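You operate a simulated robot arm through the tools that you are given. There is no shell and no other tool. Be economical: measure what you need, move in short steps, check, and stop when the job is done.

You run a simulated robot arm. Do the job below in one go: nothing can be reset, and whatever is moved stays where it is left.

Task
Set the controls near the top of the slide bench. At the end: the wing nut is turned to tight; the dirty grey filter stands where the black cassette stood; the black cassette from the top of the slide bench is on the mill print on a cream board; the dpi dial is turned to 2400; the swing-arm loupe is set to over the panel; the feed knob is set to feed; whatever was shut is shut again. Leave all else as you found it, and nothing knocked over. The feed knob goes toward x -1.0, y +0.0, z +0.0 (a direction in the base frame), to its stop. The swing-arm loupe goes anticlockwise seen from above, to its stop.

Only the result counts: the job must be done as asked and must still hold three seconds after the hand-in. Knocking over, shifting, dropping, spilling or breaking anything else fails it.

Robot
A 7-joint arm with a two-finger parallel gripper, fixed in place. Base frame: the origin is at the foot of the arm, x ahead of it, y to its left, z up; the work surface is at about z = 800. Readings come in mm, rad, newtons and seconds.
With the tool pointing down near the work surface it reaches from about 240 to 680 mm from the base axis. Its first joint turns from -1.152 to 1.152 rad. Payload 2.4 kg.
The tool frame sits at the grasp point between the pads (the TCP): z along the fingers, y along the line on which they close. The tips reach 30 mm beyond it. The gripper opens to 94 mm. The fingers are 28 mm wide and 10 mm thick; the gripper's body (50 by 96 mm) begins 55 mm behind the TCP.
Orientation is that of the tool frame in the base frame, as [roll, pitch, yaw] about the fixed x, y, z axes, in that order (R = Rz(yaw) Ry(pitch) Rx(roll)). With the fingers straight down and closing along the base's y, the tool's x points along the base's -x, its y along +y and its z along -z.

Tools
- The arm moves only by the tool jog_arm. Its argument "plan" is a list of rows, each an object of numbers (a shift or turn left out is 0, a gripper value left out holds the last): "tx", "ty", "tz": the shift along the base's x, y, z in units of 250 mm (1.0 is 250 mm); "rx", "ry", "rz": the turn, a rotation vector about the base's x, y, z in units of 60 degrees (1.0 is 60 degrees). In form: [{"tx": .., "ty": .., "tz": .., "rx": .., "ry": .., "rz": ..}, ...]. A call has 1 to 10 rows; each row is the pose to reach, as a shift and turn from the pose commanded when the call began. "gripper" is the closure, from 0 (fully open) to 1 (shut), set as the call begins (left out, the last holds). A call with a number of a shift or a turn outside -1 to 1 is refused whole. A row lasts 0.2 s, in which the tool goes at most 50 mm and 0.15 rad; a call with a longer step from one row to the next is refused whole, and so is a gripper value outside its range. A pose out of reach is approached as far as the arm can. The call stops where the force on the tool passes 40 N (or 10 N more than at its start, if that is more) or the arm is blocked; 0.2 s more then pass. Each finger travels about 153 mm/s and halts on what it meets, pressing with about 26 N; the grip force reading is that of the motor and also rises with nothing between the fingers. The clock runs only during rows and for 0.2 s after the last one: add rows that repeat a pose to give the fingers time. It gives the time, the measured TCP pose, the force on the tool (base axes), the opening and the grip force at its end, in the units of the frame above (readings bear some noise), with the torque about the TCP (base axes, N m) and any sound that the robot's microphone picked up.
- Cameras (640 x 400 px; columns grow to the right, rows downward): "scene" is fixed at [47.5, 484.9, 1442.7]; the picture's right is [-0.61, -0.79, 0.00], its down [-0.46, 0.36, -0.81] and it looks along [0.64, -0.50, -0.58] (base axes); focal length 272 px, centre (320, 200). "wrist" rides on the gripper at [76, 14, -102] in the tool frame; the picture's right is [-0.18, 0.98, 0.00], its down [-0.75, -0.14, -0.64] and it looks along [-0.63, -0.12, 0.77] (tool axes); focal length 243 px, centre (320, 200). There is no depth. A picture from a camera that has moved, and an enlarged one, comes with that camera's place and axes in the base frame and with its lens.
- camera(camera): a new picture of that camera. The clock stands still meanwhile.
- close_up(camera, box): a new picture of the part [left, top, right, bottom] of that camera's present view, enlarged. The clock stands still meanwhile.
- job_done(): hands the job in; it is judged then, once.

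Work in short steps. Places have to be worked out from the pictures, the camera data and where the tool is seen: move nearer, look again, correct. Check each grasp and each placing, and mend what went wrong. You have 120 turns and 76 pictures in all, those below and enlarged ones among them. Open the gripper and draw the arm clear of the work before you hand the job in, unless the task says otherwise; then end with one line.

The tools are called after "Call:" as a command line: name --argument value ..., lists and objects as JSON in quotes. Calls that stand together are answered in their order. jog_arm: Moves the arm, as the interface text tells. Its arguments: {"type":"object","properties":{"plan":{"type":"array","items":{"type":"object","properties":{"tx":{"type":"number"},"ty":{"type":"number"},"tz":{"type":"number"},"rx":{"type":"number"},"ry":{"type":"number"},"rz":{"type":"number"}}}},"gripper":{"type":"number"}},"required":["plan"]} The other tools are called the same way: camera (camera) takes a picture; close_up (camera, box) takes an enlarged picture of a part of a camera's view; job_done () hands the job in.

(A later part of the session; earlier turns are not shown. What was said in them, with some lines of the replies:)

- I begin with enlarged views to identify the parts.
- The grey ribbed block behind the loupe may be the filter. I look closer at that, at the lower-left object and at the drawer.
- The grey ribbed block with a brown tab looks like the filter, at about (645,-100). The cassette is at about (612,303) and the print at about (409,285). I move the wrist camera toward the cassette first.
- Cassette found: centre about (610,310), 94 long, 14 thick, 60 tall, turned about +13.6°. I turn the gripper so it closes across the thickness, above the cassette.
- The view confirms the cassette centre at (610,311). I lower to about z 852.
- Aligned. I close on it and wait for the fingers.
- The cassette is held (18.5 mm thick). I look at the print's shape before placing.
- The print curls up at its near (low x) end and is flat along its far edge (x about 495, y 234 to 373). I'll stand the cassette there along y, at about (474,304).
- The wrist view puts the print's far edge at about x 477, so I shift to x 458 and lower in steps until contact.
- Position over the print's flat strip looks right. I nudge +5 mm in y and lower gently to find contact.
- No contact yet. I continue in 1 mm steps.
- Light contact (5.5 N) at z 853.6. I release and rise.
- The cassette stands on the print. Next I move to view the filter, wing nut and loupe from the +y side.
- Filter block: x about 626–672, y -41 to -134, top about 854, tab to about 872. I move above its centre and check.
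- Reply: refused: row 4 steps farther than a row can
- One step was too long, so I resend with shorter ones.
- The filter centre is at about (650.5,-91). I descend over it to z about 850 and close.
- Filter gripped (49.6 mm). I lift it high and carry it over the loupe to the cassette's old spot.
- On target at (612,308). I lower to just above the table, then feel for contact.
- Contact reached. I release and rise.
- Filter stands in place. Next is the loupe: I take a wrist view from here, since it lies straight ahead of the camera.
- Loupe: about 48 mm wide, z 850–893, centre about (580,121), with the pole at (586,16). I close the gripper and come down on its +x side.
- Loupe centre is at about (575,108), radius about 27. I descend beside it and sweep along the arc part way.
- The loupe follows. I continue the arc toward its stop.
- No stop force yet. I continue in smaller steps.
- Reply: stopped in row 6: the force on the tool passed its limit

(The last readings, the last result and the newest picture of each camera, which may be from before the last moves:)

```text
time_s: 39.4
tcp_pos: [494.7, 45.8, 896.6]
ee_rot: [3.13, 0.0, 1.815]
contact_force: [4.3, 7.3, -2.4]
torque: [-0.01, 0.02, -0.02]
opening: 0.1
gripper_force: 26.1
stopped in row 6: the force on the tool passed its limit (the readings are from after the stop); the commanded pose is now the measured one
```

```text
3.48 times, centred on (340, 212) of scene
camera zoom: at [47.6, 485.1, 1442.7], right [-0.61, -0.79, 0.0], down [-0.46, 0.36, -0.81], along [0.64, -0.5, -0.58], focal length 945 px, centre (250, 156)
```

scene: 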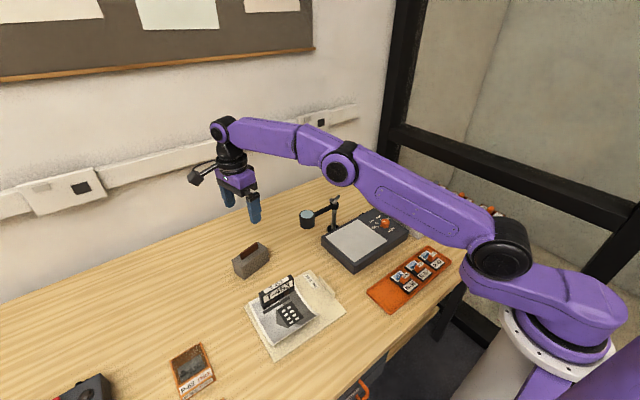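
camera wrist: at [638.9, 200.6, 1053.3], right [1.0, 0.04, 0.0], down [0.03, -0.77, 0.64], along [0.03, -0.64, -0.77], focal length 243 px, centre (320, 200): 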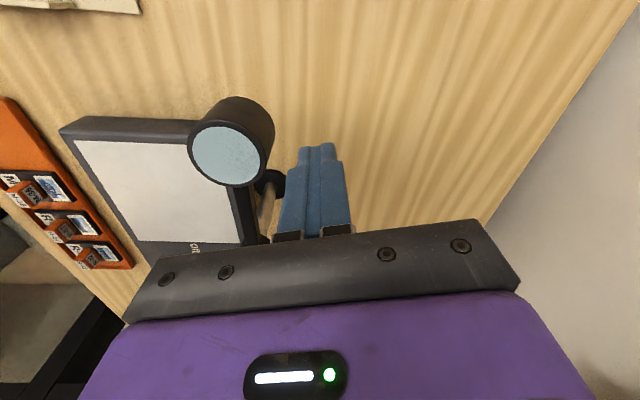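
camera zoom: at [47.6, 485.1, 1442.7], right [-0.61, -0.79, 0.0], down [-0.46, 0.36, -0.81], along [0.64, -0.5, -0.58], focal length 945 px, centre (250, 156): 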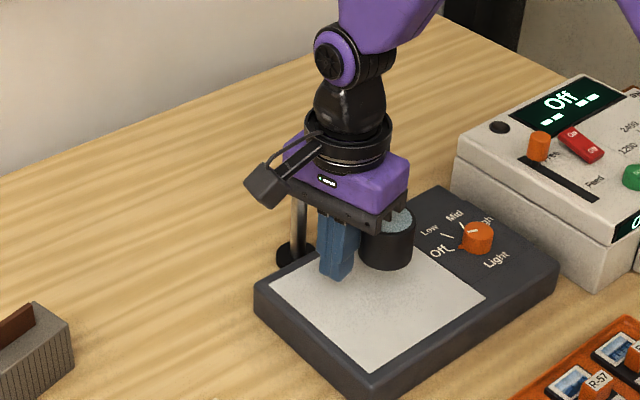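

The loupe has met its stop. I back off (+y), rise, and view the wing nut.

Call:
jog_arm --plan '[{"tx": 0.01, "ty": 0.06}, {"tx": 0.01, "ty": 0.12}, {"tx": 0.01, "ty": 0.12, "tz": 0.15}, {"tx": 0.05, "ty": 0.16, "tz": 0.3}, {"tx": 0.1, "ty": 0.22, "tz": 0.45}, {"tx": 0.2, "ty": 0.28, "tz": 0.45}, {"tx": 0.3, "ty": 0.3, "tz": 0.45}, {"tx": 0.36, "ty": 0.3, "tz": 0.45}, {"tx": 0.36, "ty": 0.3, "tz": 0.45}]'

Call:
close_up --camera "wrist" --box '[160, 60, 480, 260]'

Call:
close_up --camera "scene" --box '[310, 180, 380, 240]'

```text
time_s: 41.4
tcp_pos: [585.6, 117.8, 1008.1]
ee_rot: [3.133, 0.002, 1.812]
contact_force: [-0.6, 0.2, -0.1]
torque: [-0.02, -0.01, 0.01]
opening: 0.0
gripper_force: 26.1
```

```text
2.00 times, centred on (320, 160) of wrist
camera zoom: at [582.0, 195.3, 1110.0], right [1.0, 0.06, 0.01], down [0.04, -0.77, 0.64], along [0.04, -0.64, -0.77], focal length 485 px, centre (320, 280)
```

zoom: 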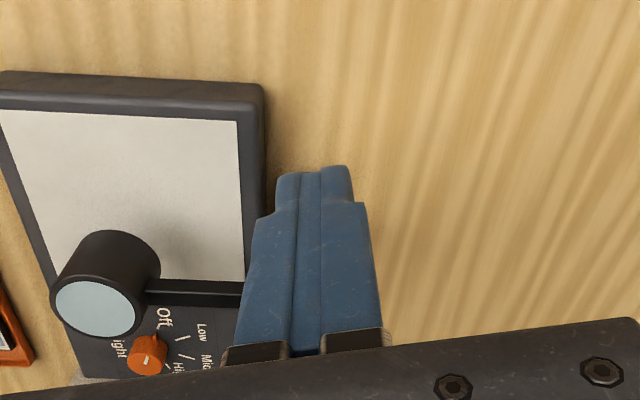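

```text
6.67 times, centred on (345, 210) of scene
camera zoom: at [47.5, 484.9, 1442.7], right [-0.61, -0.79, 0.0], down [-0.46, 0.36, -0.81], along [0.64, -0.5, -0.58], focal length 1810 px, centre (153, 133)
```

zoom: 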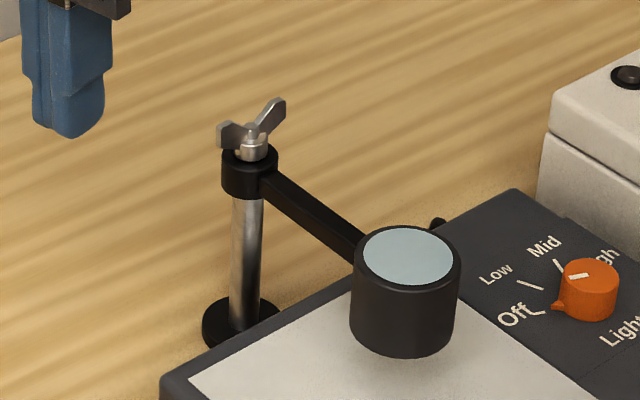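

The loupe is over the panel and the nut's wings lie along y. I position to view the nut between open fingers, and level the small tilt.

Call:
jog_arm --plan '[{"ty": -0.06, "rz": -0.11, "ry": 0.008, "rx": -0.002}, {"ty": -0.16, "rz": -0.23, "ry": 0.008, "rx": -0.002}, {"ty": -0.18, "rz": -0.23, "ry": 0.008, "rx": -0.002}, {"ty": -0.18, "rz": -0.23, "ry": 0.008, "rx": -0.002}]' --gripper 0.3

Call:
close_up --camera "wrist" --box '[220, 100, 380, 230]'

```text
time_s: 42.4
tcp_pos: [583.8, 73.8, 1009.1]
ee_rot: [-3.141, 0.001, 1.569]
contact_force: [0.4, 0.2, -0.2]
torque: [0.0, 0.0, 0.01]
opening: 66.0
gripper_force: 0.2
```

```text
3.08 times, centred on (300, 165) of wrist
camera zoom: at [599.1, 149.4, 1110.4], right [0.98, -0.19, 0.0], down [-0.14, -0.75, 0.64], along [-0.12, -0.63, -0.77], focal length 746 px, centre (382, 308)
```

zoom: 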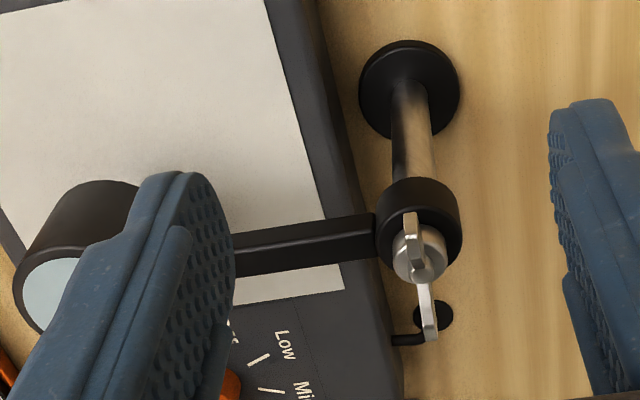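

Nut axis is at about (585.3,16), wings along y, tips at z about 937, collar top about 908. I move over it and descend to TCP z 944.

Call:
jog_arm --plan '[{"tx": 0.006, "ty": -0.12}, {"tx": 0.006, "ty": -0.231}, {"tx": 0.006, "ty": -0.231, "tz": -0.1}, {"tx": 0.006, "ty": -0.231, "tz": -0.2}, {"tx": 0.006, "ty": -0.231, "tz": -0.26}, {"tx": 0.006, "ty": -0.231, "tz": -0.26}]'

Call:
camera --camera "wrist"

Call:
close_up --camera "scene" --box '[300, 170, 370, 235]'

```text
time_s: 43.8
tcp_pos: [586.2, 15.8, 946.4]
ee_rot: [3.141, 0.001, 1.57]
contact_force: [-0.2, 1.0, 0.1]
torque: [0.0, 0.0, -0.04]
opening: 65.6
gripper_force: 0.0
```

```text
32 pictures are left
camera wrist: at [600.7, 91.9, 1047.0], right [0.98, -0.18, 0.0], down [-0.14, -0.75, 0.64], along [-0.12, -0.63, -0.77], focal length 243 px, centre (320, 200)
```

wrist: 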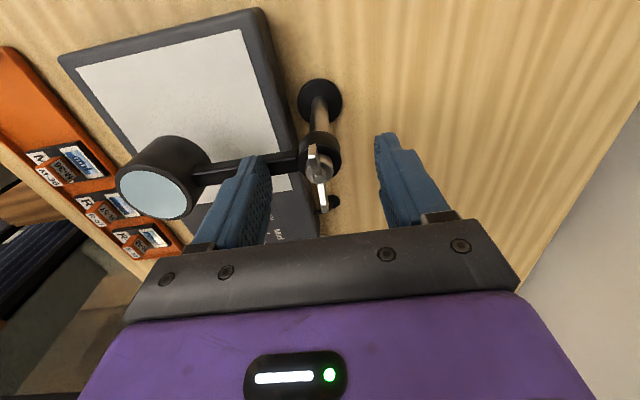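

```text
6.15 times, centred on (335, 202) of scene
camera zoom: at [47.5, 484.9, 1442.7], right [-0.61, -0.79, 0.0], down [-0.46, 0.36, -0.81], along [0.64, -0.5, -0.58], focal length 1671 px, centre (228, 185)
```

zoom: 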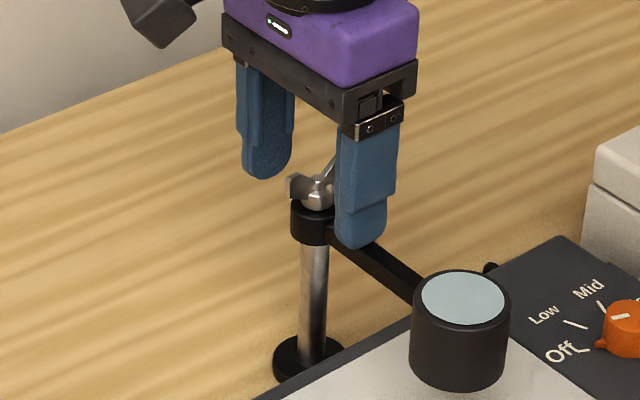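

Aligned on the nut. I close on it.

Call:
jog_arm --plan '[{"tz": -0.008}, {"tz": -0.008}, {"tz": -0.008}]' --gripper 1

```text
time_s: 44.6
tcp_pos: [584.2, 14.9, 944.2]
ee_rot: [3.141, 0.003, 1.57]
contact_force: [-14.6, 0.3, 25.3]
torque: [-0.09, 0.51, -0.04]
opening: 26.2
gripper_force: 44.8
```

The opening of 26 mm with upward force suggests the tips caught the collar. I reopen, rise 9 mm and retry.

Call:
jog_arm --plan '[{}, {}, {"tz": 0.018}, {"tz": 0.036}, {"tz": 0.036}]' --gripper 0.3

Call:
jog_arm --plan '[{}, {}, {}]' --gripper 1

Call:
close_up --camera "scene" --box '[300, 170, 370, 235]'

Call:
close_up --camera "wrist" --box '[240, 80, 400, 240]'

```text
time_s: 45.8
tcp_pos: [584.0, 16.0, 950.5]
ee_rot: [-3.139, 0.0, 1.569]
contact_force: [1.1, -0.1, 0.1]
torque: [-0.03, 0.01, 0.0]
opening: 65.5
gripper_force: 0.1
```

```text
time_s: 46.6
tcp_pos: [585.0, 17.0, 951.3]
ee_rot: [-3.14, 0.003, 1.568]
contact_force: [-5.5, 0.0, 1.8]
torque: [0.01, 0.2, -0.03]
opening: 16.3
gripper_force: 45.2
```

```text
6.15 times, centred on (335, 202) of scene
camera zoom: at [47.3, 484.9, 1442.7], right [-0.61, -0.79, 0.0], down [-0.46, 0.36, -0.81], along [0.64, -0.5, -0.58], focal length 1671 px, centre (228, 185)
```

zoom: 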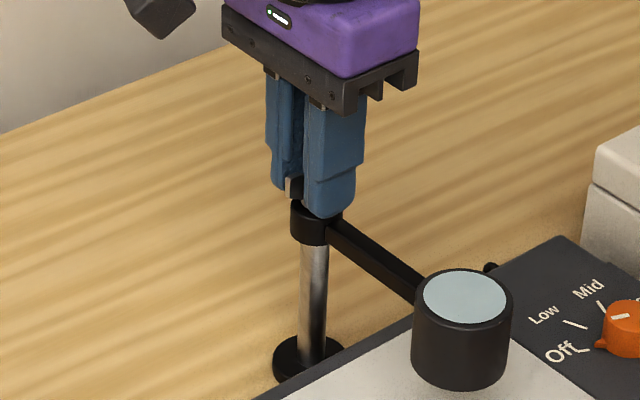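

```text
2.50 times, centred on (320, 160) of wrist
camera zoom: at [600.2, 92.3, 1052.5], right [0.98, -0.19, 0.0], down [-0.14, -0.75, 0.64], along [-0.12, -0.63, -0.77], focal length 606 px, centre (320, 300)
```

zoom: 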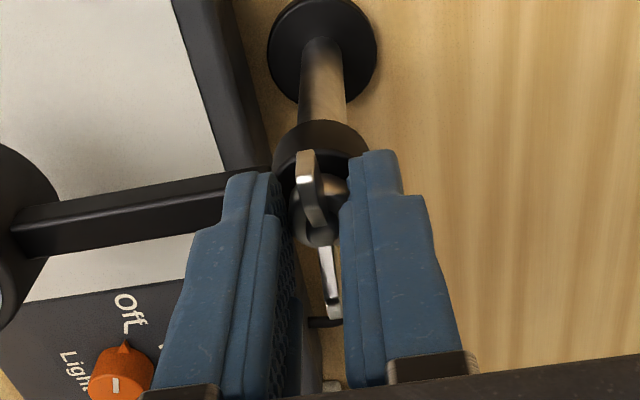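

Now the fingers hold the hub (16 mm) with the wings between them. I turn clockwise and watch the torque.

Call:
jog_arm --plan '[{"rz": -0.1}, {"rz": -0.2}, {"rz": -0.3}, {"rz": -0.4}, {"rz": -0.5}, {"rz": -0.5}]'

Call:
close_up --camera "scene" --box '[300, 170, 370, 235]'

```text
time_s: 48.0
tcp_pos: [586.1, 16.2, 952.8]
ee_rot: [3.14, 0.001, 1.045]
contact_force: [7.2, -7.9, -8.8]
torque: [-0.47, -0.16, 0.04]
opening: 16.6
gripper_force: 44.6
```

```text
6.15 times, centred on (335, 202) of scene
camera zoom: at [47.8, 484.7, 1442.8], right [-0.61, -0.79, 0.0], down [-0.46, 0.36, -0.81], along [0.64, -0.5, -0.58], focal length 1671 px, centre (228, 185)
```

zoom: 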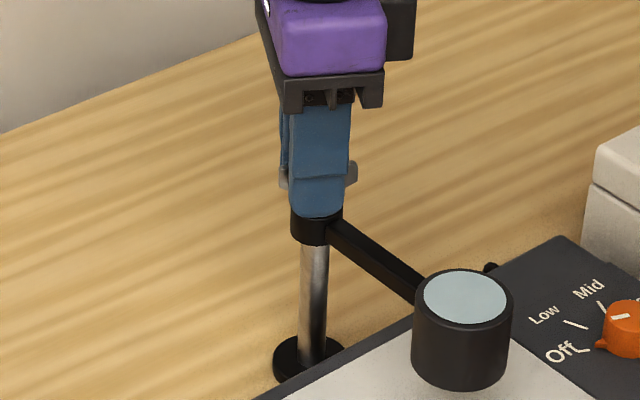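

The nut follows, with the loupe still. I continue.

Call:
jog_arm --plan '[{"rz": -0.1}, {"rz": -0.2}, {"rz": -0.3}, {"rz": -0.4}, {"rz": -0.5}, {"rz": -0.5}]'

Call:
jog_arm --plan '[{"rz": -0.1}, {"rz": -0.2}, {"rz": -0.3}, {"rz": -0.4}, {"rz": -0.4}]'

```text
time_s: 49.4
tcp_pos: [587.8, 14.9, 951.4]
ee_rot: [3.138, -0.006, 0.519]
contact_force: [21.4, -17.2, -5.5]
torque: [-0.73, -0.15, 0.13]
opening: 16.0
gripper_force: 45.0
```

```text
time_s: 50.6
tcp_pos: [587.9, 12.1, 950.4]
ee_rot: [3.136, -0.008, 0.101]
contact_force: [18.2, -21.9, 8.6]
torque: [-0.67, -0.36, 0.07]
opening: 16.2
gripper_force: 45.1
```

Side force is building. I check the nut.

Call:
camera --camera "wrist"

Call:
close_up --camera "scene" --box '[300, 170, 370, 235]'

```text
27 pictures are left
camera wrist: at [665.0, 7.0, 1053.3], right [-0.09, -1.0, 0.0], down [-0.77, 0.07, 0.64], along [-0.63, 0.05, -0.77], focal length 243 px, centre (320, 200)
```

wrist: 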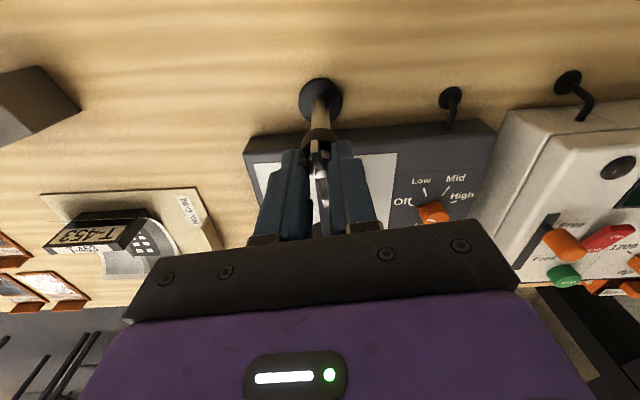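

```text
6.15 times, centred on (335, 202) of scene
camera zoom: at [47.8, 484.3, 1442.9], right [-0.61, -0.79, 0.0], down [-0.46, 0.36, -0.81], along [0.64, -0.5, -0.58], focal length 1671 px, centre (228, 185)
```

zoom: 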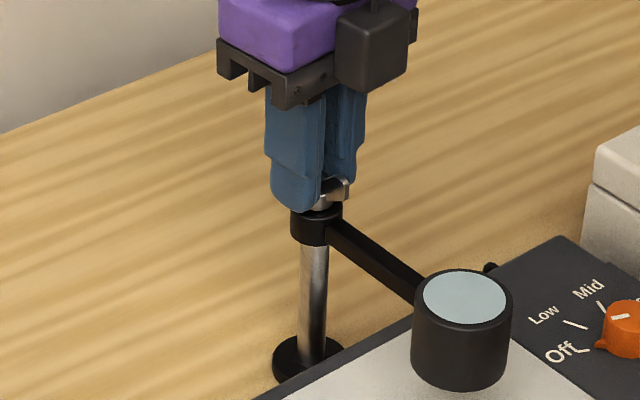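

The nut has turned about 85° with the gripper. I relieve the side force and keep turning until the torque rises.

Call:
jog_arm --plan '[{"tx": 0.008, "ty": -0.01, "rz": -0.05}, {"tx": 0.01, "ty": -0.012, "rz": -0.12}, {"tx": 0.01, "ty": -0.012, "rz": -0.2}, {"tx": 0.01, "ty": -0.012, "rz": -0.28}, {"tx": 0.01, "ty": -0.012, "rz": -0.28}]'

Call:
jog_arm --plan '[{"rz": -0.08}, {"rz": -0.16}, {"rz": -0.24}, {"rz": -0.3}, {"rz": -0.3}]'

Call:
close_up --camera "scene" --box '[300, 170, 370, 235]'

```text
time_s: 51.2
tcp_pos: [588.2, 13.5, 950.4]
ee_rot: [3.131, 0.007, 0.005]
contact_force: [-3.9, -1.3, 2.7]
torque: [-0.03, -0.09, 0.01]
opening: 16.5
gripper_force: 45.4
stopped in row 3: the force on the tool passed its limit (the readings are from after the stop); the commanded pose is now the measured one
```

```text
time_s: 52.4
tcp_pos: [589.1, 14.0, 950.1]
ee_rot: [3.13, 0.006, -0.038]
contact_force: [-2.7, -5.8, 2.0]
torque: [-0.19, -0.1, 0.04]
opening: 16.4
gripper_force: 45.0
out of reach, approached as far as the arm can: row 2, 3, 4, 5
```

```text
6.15 times, centred on (335, 202) of scene
camera zoom: at [47.4, 484.8, 1442.8], right [-0.61, -0.79, 0.0], down [-0.46, 0.36, -0.81], along [0.64, -0.5, -0.58], focal length 1671 px, centre (228, 185)
```

zoom: 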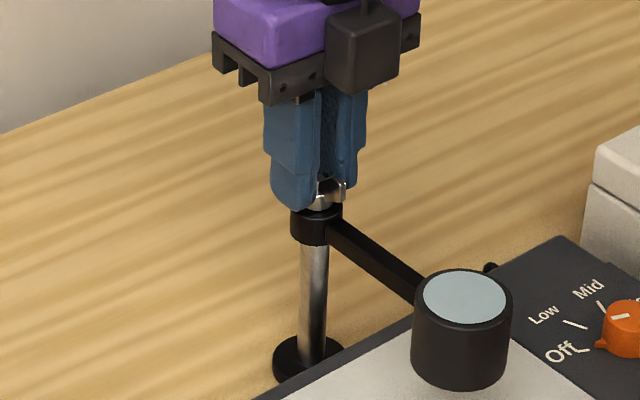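

The wrist reached its turn limit at yaw about 0. I open, rise, turn the wrist back +180° and regrasp to test whether the nut is at its stop.

Call:
jog_arm --plan '[{}, {}, {"tz": 0.05}, {"tz": 0.15, "rx": 0.011, "ry": -0.006}, {"tz": 0.2, "rx": 0.011, "ry": -0.006}, {"tz": 0.2, "rx": 0.011, "ry": -0.006}]' --gripper 0.3

Call:
jog_arm --plan '[{"rz": 0.14}, {"rz": 0.28}, {"rz": 0.42}, {"rz": 0.56}, {"rz": 0.7}, {"rz": 0.84}, {"rz": 0.98}]'

Call:
jog_arm --plan '[{"rz": 0.14}, {"rz": 0.28}, {"rz": 0.42}, {"rz": 0.56}, {"rz": 0.7}, {"rz": 0.84}, {"rz": 0.98}]'

Call:
jog_arm --plan '[{"rz": 0.14}, {"rz": 0.28}, {"rz": 0.42}, {"rz": 0.56}, {"rz": 0.7}, {"rz": 0.84}, {"rz": 0.98}, {"rz": 1.0}, {"rz": 1.0}]'

Call:
close_up --camera "wrist" --box '[200, 60, 440, 230]'

Call:
close_up --camera "scene" --box '[300, 170, 370, 235]'

```text
time_s: 53.8
tcp_pos: [589.4, 14.4, 1001.1]
ee_rot: [-3.14, 0.001, -0.038]
contact_force: [0.0, -0.1, -0.1]
torque: [0.02, 0.0, 0.0]
opening: 65.7
gripper_force: 0.2
```

```text
time_s: 55.4
tcp_pos: [590.1, 14.2, 1001.4]
ee_rot: [-3.139, 0.0, 0.993]
contact_force: [-0.8, 0.0, 0.3]
torque: [-0.01, 0.02, 0.0]
opening: 66.0
gripper_force: 0.1
```

```text
time_s: 57.0
tcp_pos: [588.5, 13.0, 1001.3]
ee_rot: [-3.141, 0.001, 2.02]
contact_force: [0.2, 0.5, 1.0]
torque: [0.03, -0.01, 0.03]
opening: 65.5
gripper_force: 0.0
```

```text
time_s: 59.0
tcp_pos: [588.2, 12.7, 1000.2]
ee_rot: [-3.14, 0.001, 3.065]
contact_force: [-1.0, 0.0, 0.5]
torque: [0.02, -0.01, 0.02]
opening: 65.9
gripper_force: 0.0
```

```text
2.35 times, centred on (320, 145) of wrist
camera zoom: at [514.0, 33.7, 1101.9], right [0.26, 0.97, 0.0], down [0.74, -0.2, 0.64], along [0.62, -0.17, -0.77], focal length 571 px, centre (320, 329)
```

zoom: 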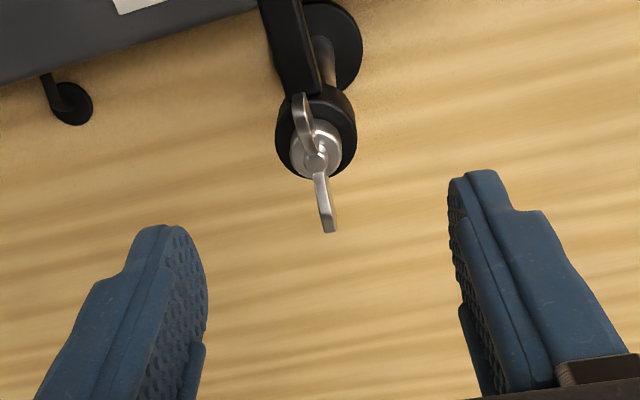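

```text
6.15 times, centred on (335, 202) of scene
camera zoom: at [47.5, 484.9, 1442.7], right [-0.61, -0.79, 0.0], down [-0.46, 0.36, -0.81], along [0.64, -0.5, -0.58], focal length 1671 px, centre (228, 185)
```

zoom: 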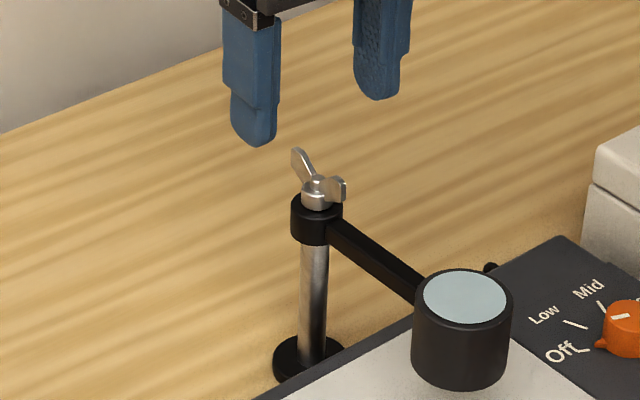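

The wings have turned about 90° to lie along x. I regrasp at (585.4,14) and try to turn further clockwise.

Call:
jog_arm --plan '[{"tx": -0.011, "ty": 0.005, "tz": -0.1, "rz": 0.02}, {"tx": -0.011, "ty": 0.005, "tz": -0.196, "rz": 0.02}, {"tx": -0.011, "ty": 0.005, "tz": -0.196, "rz": 0.02}]'

Call:
jog_arm --plan '[{}, {}, {}]' --gripper 1

Call:
jog_arm --plan '[{"rz": -0.06}, {"rz": -0.12}, {"rz": -0.18}, {"rz": -0.24}, {"rz": -0.3}, {"rz": -0.3}]'

```text
time_s: 59.8
tcp_pos: [585.4, 13.7, 951.1]
ee_rot: [-3.139, 0.0, 3.085]
contact_force: [-0.1, -1.0, -0.2]
torque: [-0.01, 0.01, 0.05]
opening: 65.8
gripper_force: 0.1
```

```text
time_s: 60.6
tcp_pos: [585.8, 12.1, 951.6]
ee_rot: [-3.138, -0.001, 3.081]
contact_force: [-0.1, -8.8, -2.8]
torque: [-0.31, -0.12, 0.04]
opening: 16.1
gripper_force: 45.2
```

```text
time_s: 62.0
tcp_pos: [586.1, 12.5, 951.9]
ee_rot: [-3.138, 0.0, 2.766]
contact_force: [-4.0, -20.4, 10.2]
torque: [-0.42, 0.52, 0.01]
opening: 16.1
gripper_force: 45.4
```

Call:
close_up --camera "wrist" --box '[240, 60, 400, 230]'

```text
2.35 times, centred on (320, 145) of wrist
camera zoom: at [520.7, 54.1, 1053.2], right [0.53, 0.85, 0.0], down [0.65, -0.41, 0.64], along [0.54, -0.34, -0.77], focal length 571 px, centre (320, 329)
```

zoom: 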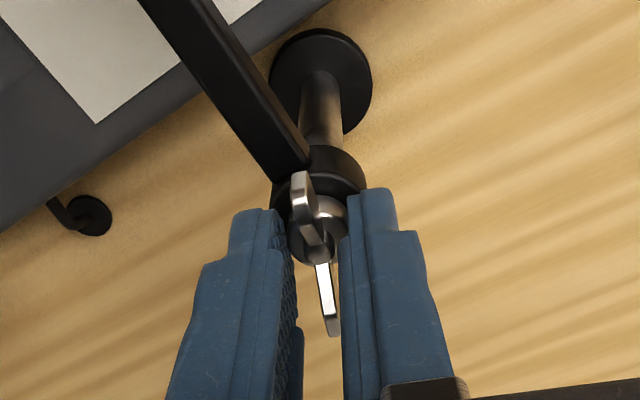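

The nut still turns with the gripper, so it is not yet tight. I relieve the side load and keep turning.

Call:
jog_arm --plan '[{"ty": -0.008, "rz": -0.08}, {"ty": -0.008, "rz": -0.16}, {"ty": -0.008, "rz": -0.24}, {"ty": -0.008, "rz": -0.32}, {"ty": -0.008, "rz": -0.4}, {"ty": -0.008, "rz": -0.4}]'

Call:
jog_arm --plan '[{"rz": -0.08}, {"rz": -0.16}, {"rz": -0.24}, {"rz": -0.32}, {"rz": -0.4}, {"rz": -0.4}]'

Call:
jog_arm --plan '[{"rz": -0.08}, {"rz": -0.16}, {"rz": -0.24}, {"rz": -0.32}, {"rz": -0.4}, {"rz": -0.4}]'

Call:
close_up --camera "wrist" --box '[240, 60, 400, 230]'

```text
time_s: 63.4
tcp_pos: [585.9, 13.0, 952.4]
ee_rot: [-3.139, 0.001, 2.35]
contact_force: [5.0, -13.1, -13.1]
torque: [-1.15, -0.93, 0.04]
opening: 16.4
gripper_force: 45.5
```

```text
time_s: 64.8
tcp_pos: [585.6, 12.6, 952.5]
ee_rot: [-3.14, 0.0, 1.932]
contact_force: [8.7, -8.1, -16.1]
torque: [-0.59, -0.42, -0.02]
opening: 16.2
gripper_force: 44.7
```

```text
time_s: 66.2
tcp_pos: [585.0, 11.5, 952.1]
ee_rot: [-3.137, -0.001, 1.512]
contact_force: [-11.1, -10.3, 2.0]
torque: [0.58, 0.36, 0.07]
opening: 16.2
gripper_force: 44.7
```

```text
2.35 times, centred on (320, 145) of wrist
camera zoom: at [605.0, 87.2, 1053.3], right [0.97, -0.24, 0.0], down [-0.18, -0.74, 0.64], along [-0.16, -0.62, -0.77], focal length 571 px, centre (320, 329)
```

zoom: 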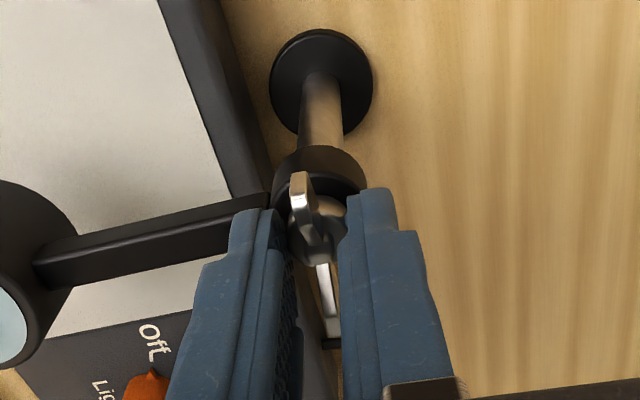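

Now 180° turned with no stop. I continue to the wrist limit.

Call:
jog_arm --plan '[{"rz": -0.08}, {"rz": -0.16}, {"rz": -0.24}, {"rz": -0.32}, {"rz": -0.4}, {"rz": -0.48}, {"rz": -0.56}, {"rz": -0.64}, {"rz": -0.72}, {"rz": -0.72}]'

Call:
jog_arm --plan '[{"rz": -0.08}, {"rz": -0.16}, {"rz": -0.24}, {"rz": -0.32}, {"rz": -0.4}, {"rz": -0.48}, {"rz": -0.56}, {"rz": -0.64}, {"rz": -0.66}, {"rz": -0.66}]'

Call:
close_up --camera "wrist" --box '[240, 60, 400, 230]'

```text
time_s: 68.4
tcp_pos: [585.4, 12.3, 950.2]
ee_rot: [-3.134, 0.002, 0.766]
contact_force: [-23.4, -0.5, 5.1]
torque: [-1.06, -0.45, 2.65]
opening: 28.1
gripper_force: 44.8
```

```text
time_s: 69.2
tcp_pos: [582.2, 9.2, 950.4]
ee_rot: [-3.134, 0.019, 0.537]
contact_force: [-11.9, -4.2, 7.8]
torque: [-0.84, -0.35, 1.72]
opening: 34.4
gripper_force: 44.8
stopped in row 3: the force on the tool passed its limit (the readings are from after the stop); the commanded pose is now the measured one
```

```text
2.35 times, centred on (320, 145) of wrist
camera zoom: at [656.8, 36.4, 1051.6], right [0.35, -0.94, 0.0], down [-0.71, -0.26, 0.66], along [-0.62, -0.22, -0.76], focal length 571 px, centre (320, 329)
```

zoom: 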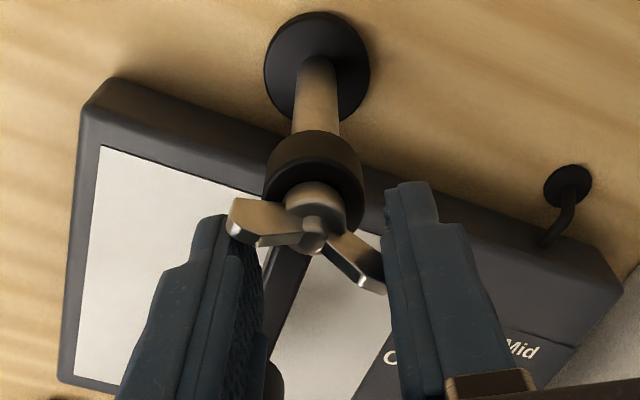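

Torque rose to 2.65 N·m and the wings wedged the fingers apart, so the nut is at its tight stop. I open and rise straight off.

Call:
jog_arm --plan '[{}, {}, {}, {"tz": 0.06}, {"tz": 0.2}, {"tz": 0.35}, {"tz": 0.35}]' --gripper 0.1

Call:
close_up --camera "scene" --box '[300, 165, 480, 265]'

```text
time_s: 70.8
tcp_pos: [585.1, 10.5, 1038.5]
ee_rot: [-3.132, 0.013, 0.53]
contact_force: [-0.2, 0.6, 0.1]
torque: [-0.01, 0.0, 0.04]
opening: 84.5
gripper_force: 0.0
```

```text
3.56 times, centred on (390, 215) of scene
camera zoom: at [47.5, 484.9, 1442.7], right [-0.61, -0.79, 0.0], down [-0.46, 0.36, -0.81], along [0.64, -0.5, -0.58], focal length 966 px, centre (71, 147)
```

zoom: 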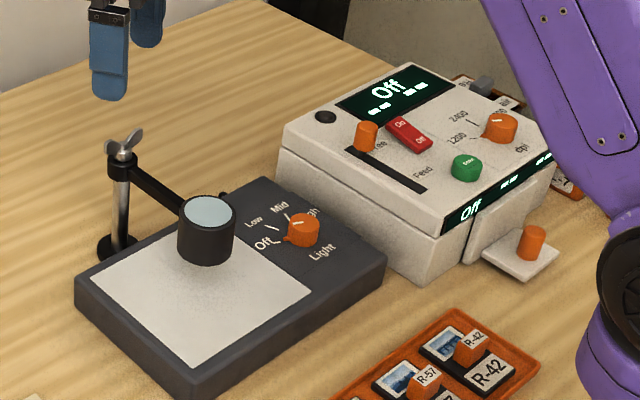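

Loupe, nut and panel look right. I level the tool, turn to the natural yaw and go look at the scanner controls.

Call:
jog_arm --plan '[{"rx": -0.0015, "ry": -0.0153, "tz": 0.05}, {"rx": -0.0015, "ry": -0.0153, "tz": 0.1}]'

Call:
jog_arm --plan '[{"rz": 0.14, "tx": -0.05, "ty": -0.08}, {"rz": 0.28, "tx": -0.1, "ty": -0.16}, {"rz": 0.42, "tx": -0.15, "ty": -0.24}, {"rz": 0.56, "tx": -0.2, "ty": -0.32}, {"rz": 0.7, "tx": -0.25, "ty": -0.4}, {"rz": 0.84, "tx": -0.3, "ty": -0.48}, {"rz": 0.98, "tx": -0.35, "ty": -0.56}]'

Call:
jog_arm --plan '[{"rz": 0.14, "tx": -0.05, "ty": -0.05}, {"rz": 0.28, "tx": -0.1, "ty": -0.1}, {"rz": 0.42, "tx": -0.15, "ty": -0.15}, {"rz": 0.56, "tx": -0.2, "ty": -0.2}, {"rz": 0.7, "tx": -0.22, "ty": -0.22}, {"rz": 0.84, "tx": -0.22, "ty": -0.24}, {"rz": 0.98, "tx": -0.22, "ty": -0.24}]'

Call:
jog_arm --plan '[{"rz": 0.13}, {"rz": 0.26}, {"rz": 0.39}, {"rz": 0.52}, {"rz": 0.53}, {"rz": 0.53}]'

Call:
camera --camera "wrist"

```text
time_s: 71.4
tcp_pos: [583.0, 10.3, 1064.3]
ee_rot: [3.138, 0.0, 0.53]
contact_force: [0.0, 0.4, -0.2]
torque: [0.01, 0.03, -0.01]
opening: 84.4
gripper_force: 0.1
```

```text
time_s: 73.0
tcp_pos: [494.4, -127.7, 1065.3]
ee_rot: [3.14, -0.001, 1.561]
contact_force: [0.1, 0.2, 0.1]
torque: [-0.02, 0.02, -0.01]
opening: 84.6
gripper_force: 0.0
```

```text
time_s: 74.6
tcp_pos: [441.4, -189.5, 1063.4]
ee_rot: [3.141, 0.002, 2.586]
contact_force: [-0.4, -0.5, 0.4]
torque: [0.0, 0.04, -0.03]
opening: 84.5
gripper_force: 0.1
```

```text
time_s: 76.0
tcp_pos: [440.8, -189.7, 1063.7]
ee_rot: [3.139, 0.0, 3.141]
contact_force: [0.2, -0.5, -1.0]
torque: [-0.04, 0.0, -0.02]
opening: 84.3
gripper_force: 0.1
```

```text
18 pictures are left
camera wrist: at [364.9, -175.4, 1165.0], right [0.19, 0.98, 0.0], down [0.75, -0.14, 0.64], along [0.63, -0.12, -0.77], focal length 243 px, centre (320, 200)
```

wrist: 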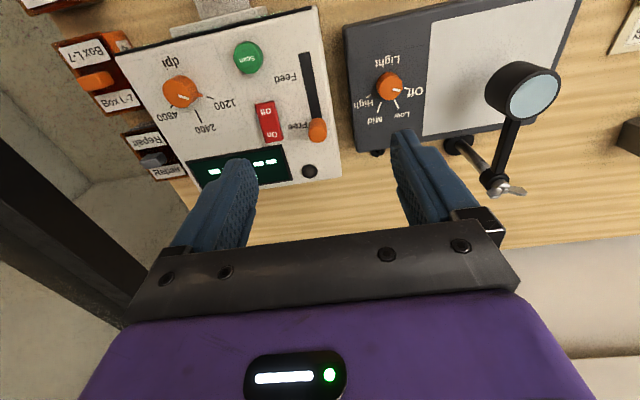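

Estimated: scanner top z about 897, dpi dial about (410,-324), feed knob about (472,-200) sliding toward x about 410. I move closer for a better measurement.

Call:
jog_arm --plan '[{"ty": -0.1, "tz": -0.05}, {"tx": -0.05, "ty": -0.2, "tz": -0.12}, {"tx": -0.12, "ty": -0.3, "tz": -0.2}, {"tx": -0.16, "ty": -0.36, "tz": -0.28}, {"tx": -0.16, "ty": -0.36, "tz": -0.28}]' --gripper 0

Call:
close_up --camera "wrist" --box '[160, 20, 460, 220]'

```text
time_s: 77.2
tcp_pos: [400.3, -277.3, 993.7]
ee_rot: [3.141, 0.0, 3.136]
contact_force: [0.0, -0.1, -0.8]
torque: [0.0, 0.0, -0.04]
opening: 93.8
gripper_force: 0.0
```

```text
2.00 times, centred on (310, 120) of wrist
camera zoom: at [324.3, -262.7, 1095.4], right [0.19, 0.98, 0.0], down [0.75, -0.14, 0.64], along [0.63, -0.12, -0.77], focal length 485 px, centre (340, 360)
```

zoom: 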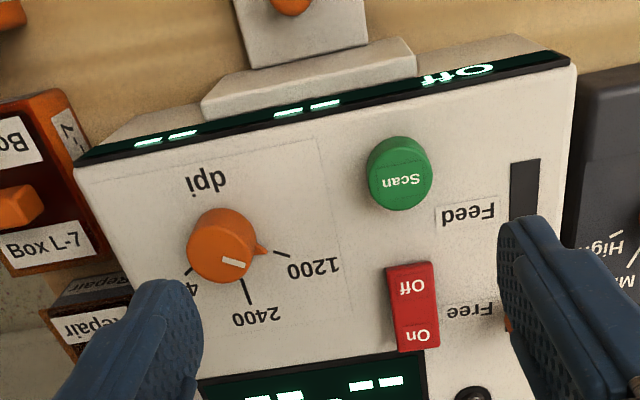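

Dial axis is at about (411,-329), 1200 at about +62° and 2400 along +x. I turn the wrist +62°, go above the dial, then lower.

Call:
jog_arm --plan '[{"rz": 0.14, "tx": 0.01, "ty": -0.05}, {"rz": 0.28, "tx": 0.03, "ty": -0.1}, {"rz": 0.42, "tx": 0.044, "ty": -0.15}, {"rz": 0.56, "tx": 0.044, "ty": -0.206}, {"rz": 0.7, "tx": 0.044, "ty": -0.206}, {"rz": 0.84, "tx": 0.044, "ty": -0.206}, {"rz": 0.98, "tx": 0.044, "ty": -0.206}, {"rz": 1.0, "tx": 0.044, "ty": -0.206}]' --gripper 0.35

Call:
jog_arm --plan '[{"rz": 0.03, "tz": -0.04}, {"rz": 0.03, "tz": -0.1}, {"rz": 0.03, "tz": -0.1}]'

Call:
close_up --camera "wrist" --box '[200, 50, 440, 240]'

```text
time_s: 79.0
tcp_pos: [412.7, -330.1, 993.4]
ee_rot: [3.14, 0.0, -2.095]
contact_force: [-0.4, -0.3, -0.6]
torque: [0.01, 0.03, 0.0]
opening: 61.4
gripper_force: 0.0
```

```text
time_s: 79.8
tcp_pos: [410.2, -332.4, 967.3]
ee_rot: [3.14, 0.001, -2.066]
contact_force: [-0.1, 0.1, -0.1]
torque: [-0.02, 0.03, 0.0]
opening: 61.4
gripper_force: 0.0
```

```text
2.11 times, centred on (320, 145) of wrist
camera zoom: at [362.1, -392.8, 1069.4], right [-0.78, 0.63, 0.0], down [0.48, 0.6, 0.64], along [0.4, 0.5, -0.77], focal length 511 px, centre (320, 316)
```

zoom: 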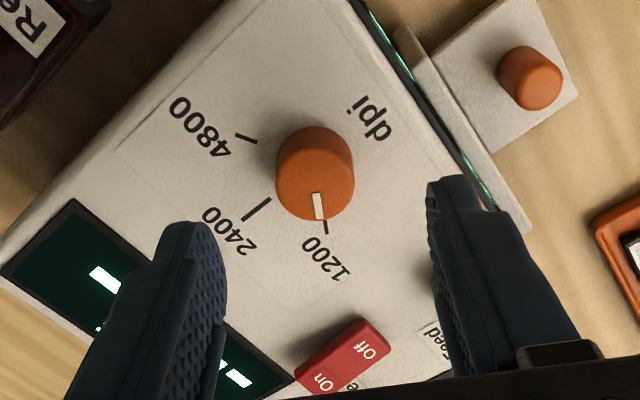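

Refined: dial axis about (412,-333), scanner top about 889, knob top about 906. I descend with small last steps.

Call:
jog_arm --plan '[{"tx": 0.006, "ty": -0.002, "tz": -0.08}, {"tx": 0.006, "ty": -0.002, "tz": -0.13}, {"tx": 0.006, "ty": -0.002, "tz": -0.15}, {"tx": 0.006, "ty": -0.002, "tz": -0.157}, {"tx": 0.006, "ty": -0.002, "tz": -0.164}, {"tx": 0.006, "ty": -0.002, "tz": -0.164}]'

Call:
close_up --camera "scene" --box '[380, 150, 480, 230]'

```text
time_s: 81.2
tcp_pos: [414.5, -331.3, 926.6]
ee_rot: [-3.141, -0.001, -2.067]
contact_force: [-0.8, 0.7, 0.3]
torque: [-0.02, -0.02, 0.05]
opening: 61.0
gripper_force: 0.1
```

```text
5.00 times, centred on (430, 190) of scene
camera zoom: at [47.5, 484.9, 1442.7], right [-0.61, -0.79, 0.0], down [-0.46, 0.36, -0.81], along [0.64, -0.5, -0.58], focal length 1358 px, centre (-230, 250)
```

zoom: 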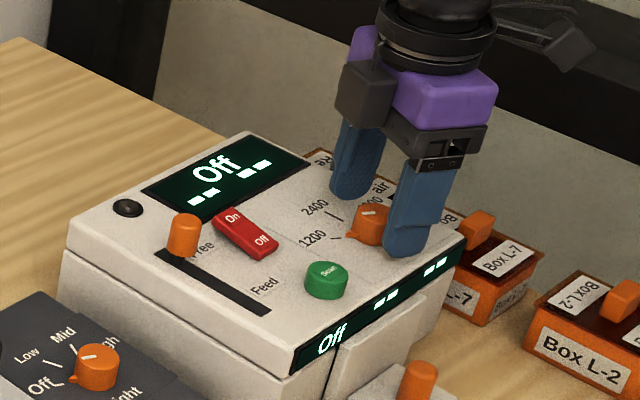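

The tips straddle the knob. I close on it.

Call:
jog_arm --plan '[{}, {}, {}]' --gripper 1

```text
time_s: 82.0
tcp_pos: [413.4, -331.6, 928.4]
ee_rot: [3.14, 0.001, -2.066]
contact_force: [-5.0, 3.5, 2.9]
torque: [0.06, 0.19, 0.03]
opening: 27.0
gripper_force: 44.3
```

Holding the 27 mm knob. I turn clockwise toward 2400.

Call:
jog_arm --plan '[{"rz": -0.1}, {"rz": -0.2}, {"rz": -0.3}, {"rz": -0.4}, {"rz": -0.5}, {"rz": -0.6}, {"rz": -0.7}, {"rz": -0.8}, {"rz": -0.8}]'

Call:
close_up --camera "wrist" --box '[200, 50, 440, 240]'

```text
time_s: 84.0
tcp_pos: [413.6, -332.4, 927.0]
ee_rot: [3.14, 0.0, -2.905]
contact_force: [-3.7, -2.9, -1.5]
torque: [-0.55, 0.96, -0.03]
opening: 27.2
gripper_force: 44.9
```

```text
2.11 times, centred on (320, 145) of wrist
camera zoom: at [336.4, -336.5, 1028.7], right [-0.05, 1.0, 0.0], down [0.77, 0.04, 0.64], along [0.64, 0.03, -0.77], focal length 511 px, centre (320, 316)
```

zoom: 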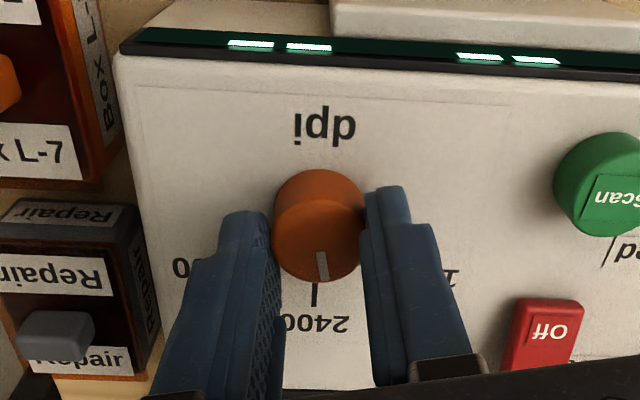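

About 13.5° remain to 2400, matching the plan. I turn the rest.

Call:
jog_arm --plan '[{"rz": -0.1}, {"rz": -0.2}, {"rz": -0.228}, {"rz": -0.228}, {"rz": -0.228}]'

Call:
jog_arm --plan '[{}, {}, {"tz": 0.05}, {"tz": 0.15}, {"tz": 0.3}, {"tz": 0.3}]' --gripper 0.35

Call:
camera --camera "wrist"

```text
time_s: 85.2
tcp_pos: [412.3, -332.5, 927.2]
ee_rot: [-3.14, 0.002, 3.139]
contact_force: [-2.1, -15.7, -8.6]
torque: [-0.38, -0.88, 0.05]
opening: 27.1
gripper_force: 45.1
```

```text
time_s: 86.6
tcp_pos: [413.5, -331.4, 999.7]
ee_rot: [3.14, -0.002, -3.141]
contact_force: [0.0, -0.3, 0.6]
torque: [0.01, 0.06, -0.01]
opening: 61.1
gripper_force: 0.0
```

```text
13 pictures are left
camera wrist: at [337.9, -317.3, 1101.9], right [0.18, 0.98, 0.0], down [0.75, -0.14, 0.64], along [0.63, -0.12, -0.77], focal length 243 px, centre (320, 200)
```

wrist: 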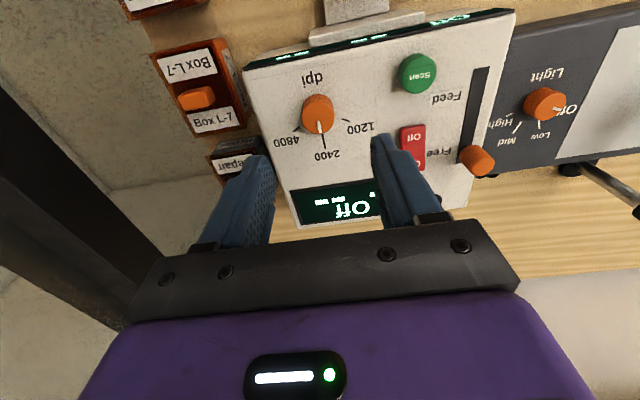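

The dial points at 2400. Now the feed knob, at about (476,-199): I close the fingers, go to its +x side and lower to tip z about 895.

Call:
jog_arm --plan '[{"tx": 0.1, "ty": 0.12}, {"tx": 0.2, "ty": 0.24}, {"tx": 0.3, "ty": 0.36}, {"tx": 0.4, "ty": 0.48}, {"tx": 0.436, "ty": 0.524}, {"tx": 0.436, "ty": 0.524, "tz": -0.12}, {"tx": 0.436, "ty": 0.524, "tz": -0.22}, {"tx": 0.436, "ty": 0.524, "tz": -0.27}, {"tx": 0.436, "ty": 0.524, "tz": -0.292}, {"tx": 0.436, "ty": 0.524, "tz": -0.292}]' --gripper 1

Call:
close_up --camera "scene" --box '[380, 150, 480, 230]'

```text
time_s: 88.8
tcp_pos: [519.6, -200.1, 928.2]
ee_rot: [3.139, 0.0, 3.14]
contact_force: [0.0, 0.3, 0.6]
torque: [0.0, -0.01, 0.0]
opening: 0.3
gripper_force: 26.5
```

```text
5.00 times, centred on (430, 190) of scene
camera zoom: at [47.5, 484.9, 1442.7], right [-0.61, -0.79, 0.0], down [-0.46, 0.36, -0.81], along [0.64, -0.5, -0.58], focal length 1358 px, centre (-230, 250)
```

zoom: 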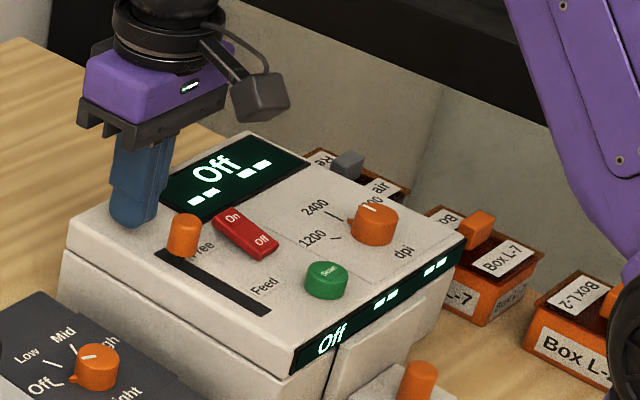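

The finger is aligned behind the knob on the slot line. I push toward -x, slowing near the end.

Call:
jog_arm --plan '[{"tx": -0.05}, {"tx": -0.1}, {"tx": -0.14}, {"tx": -0.18}, {"tx": -0.22}, {"tx": -0.26}, {"tx": -0.29}, {"tx": -0.29}]'

Call:
jog_arm --plan '[{"tx": -0.015}, {"tx": -0.03}, {"tx": -0.045}, {"tx": -0.06}, {"tx": -0.07}, {"tx": -0.08}, {"tx": -0.09}, {"tx": -0.1}, {"tx": -0.1}]'

Call:
close_up --camera "scene" --box '[380, 150, 480, 230]'

```text
time_s: 90.6
tcp_pos: [448.7, -200.9, 930.9]
ee_rot: [3.139, -0.001, 3.139]
contact_force: [0.1, 0.4, -0.1]
torque: [0.02, 0.02, -0.01]
opening: 0.2
gripper_force: 26.2
```

```text
time_s: 91.8
tcp_pos: [443.1, -199.5, 931.9]
ee_rot: [-3.131, 0.027, -3.137]
contact_force: [15.3, 2.1, -0.6]
torque: [-0.15, -0.21, -0.03]
opening: 0.0
gripper_force: 26.4
stopped in row 5: the force on the tool passed its limit (the readings are from after the stop); the commanded pose is now the measured one
```

```text
5.00 times, centred on (430, 190) of scene
camera zoom: at [47.9, 484.9, 1442.7], right [-0.61, -0.79, 0.0], down [-0.46, 0.36, -0.81], along [0.64, -0.5, -0.58], focal length 1358 px, centre (-230, 250)
```

zoom: 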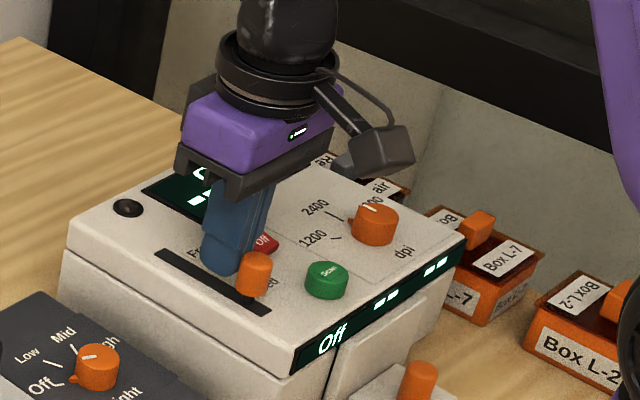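

The knob is at its stop at Feed and the scanner is unmoved. I back off, rise and inspect everything.

Call:
jog_arm --plan '[{"tx": 0.04}, {"tx": 0.08}, {"tx": 0.08, "tz": 0.15}, {"tx": 0.08, "tz": 0.3}, {"tx": -0.02, "tz": 0.45}, {"tx": -0.12, "tz": 0.6}, {"tx": -0.22, "tz": 0.7}, {"tx": -0.22, "tz": 0.7}]' --gripper 0

Call:
camera --camera "scene"

Call:
camera --camera "wrist"

Call:
close_up --camera "scene" --box '[220, 180, 480, 340]'

```text
time_s: 93.6
tcp_pos: [383.2, -198.0, 1107.4]
ee_rot: [-3.135, 0.017, -3.138]
contact_force: [-0.5, 0.2, -0.3]
torque: [0.0, 0.01, -0.02]
opening: 93.7
gripper_force: 0.1
```

```text
10 pictures are left
```

scene: 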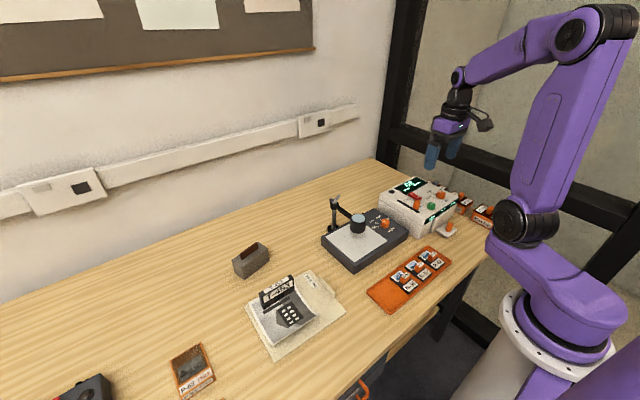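

```text
9 pictures are left
camera wrist: at [305.9, -183.6, 1207.1], right [0.18, 0.98, 0.0], down [0.74, -0.13, 0.66], along [0.64, -0.12, -0.76], focal length 243 px, centre (320, 200)
```

wrist: 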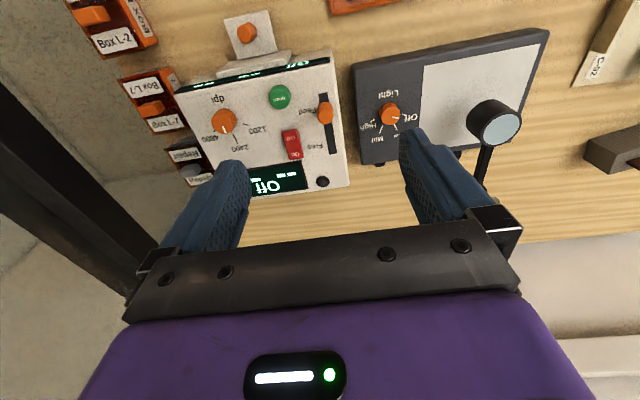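

```text
2.46 times, centred on (350, 260) of scene
camera zoom: at [47.5, 484.9, 1442.7], right [-0.61, -0.79, 0.0], down [-0.46, 0.36, -0.81], along [0.64, -0.5, -0.58], focal length 668 px, centre (246, 52)
```

zoom: 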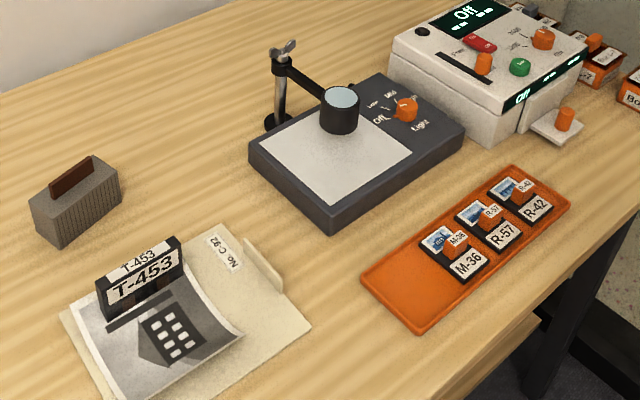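

All looks right; one last check of the dial pointer.

Call:
close_up --camera "wrist" --box '[170, 50, 350, 200]'

Call:
close_up --camera "scene" --box '[310, 185, 390, 245]'

```text
2.67 times, centred on (260, 125) of wrist
camera zoom: at [305.9, -183.6, 1207.1], right [0.18, 0.98, 0.0], down [0.74, -0.13, 0.66], along [0.64, -0.12, -0.76], focal length 647 px, centre (480, 400)
```

zoom: 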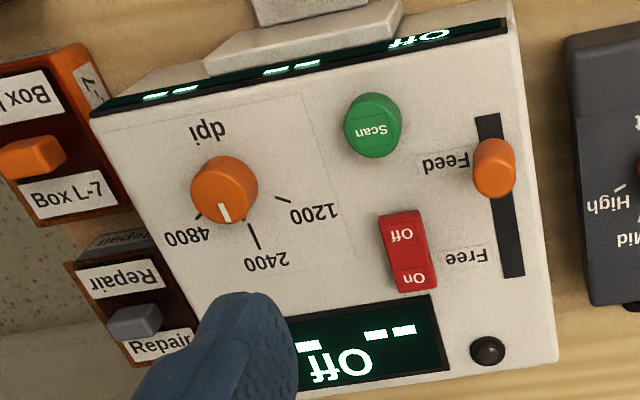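

```text
6.67 times, centred on (350, 215) of scene
camera zoom: at [47.5, 484.9, 1442.7], right [-0.61, -0.79, 0.0], down [-0.46, 0.36, -0.81], along [0.64, -0.5, -0.58], focal length 1810 px, centre (120, 100)
```

zoom: 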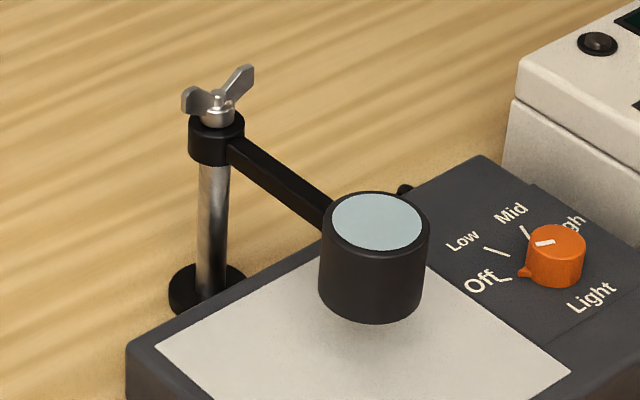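

The dial points at 2400, the feed knob is at Feed, the nut is tight and the loupe is over the panel. The filter and cassette both stand upright, and the arm is clear with the gripper open. I hand in.

Call:
job_done

```text
The job is handed in.
```

I set every control, moved the cassette and the filter, and handed the job in. The last pictures show each item as asked and nothing knocked over; nothing shut had to be opened.
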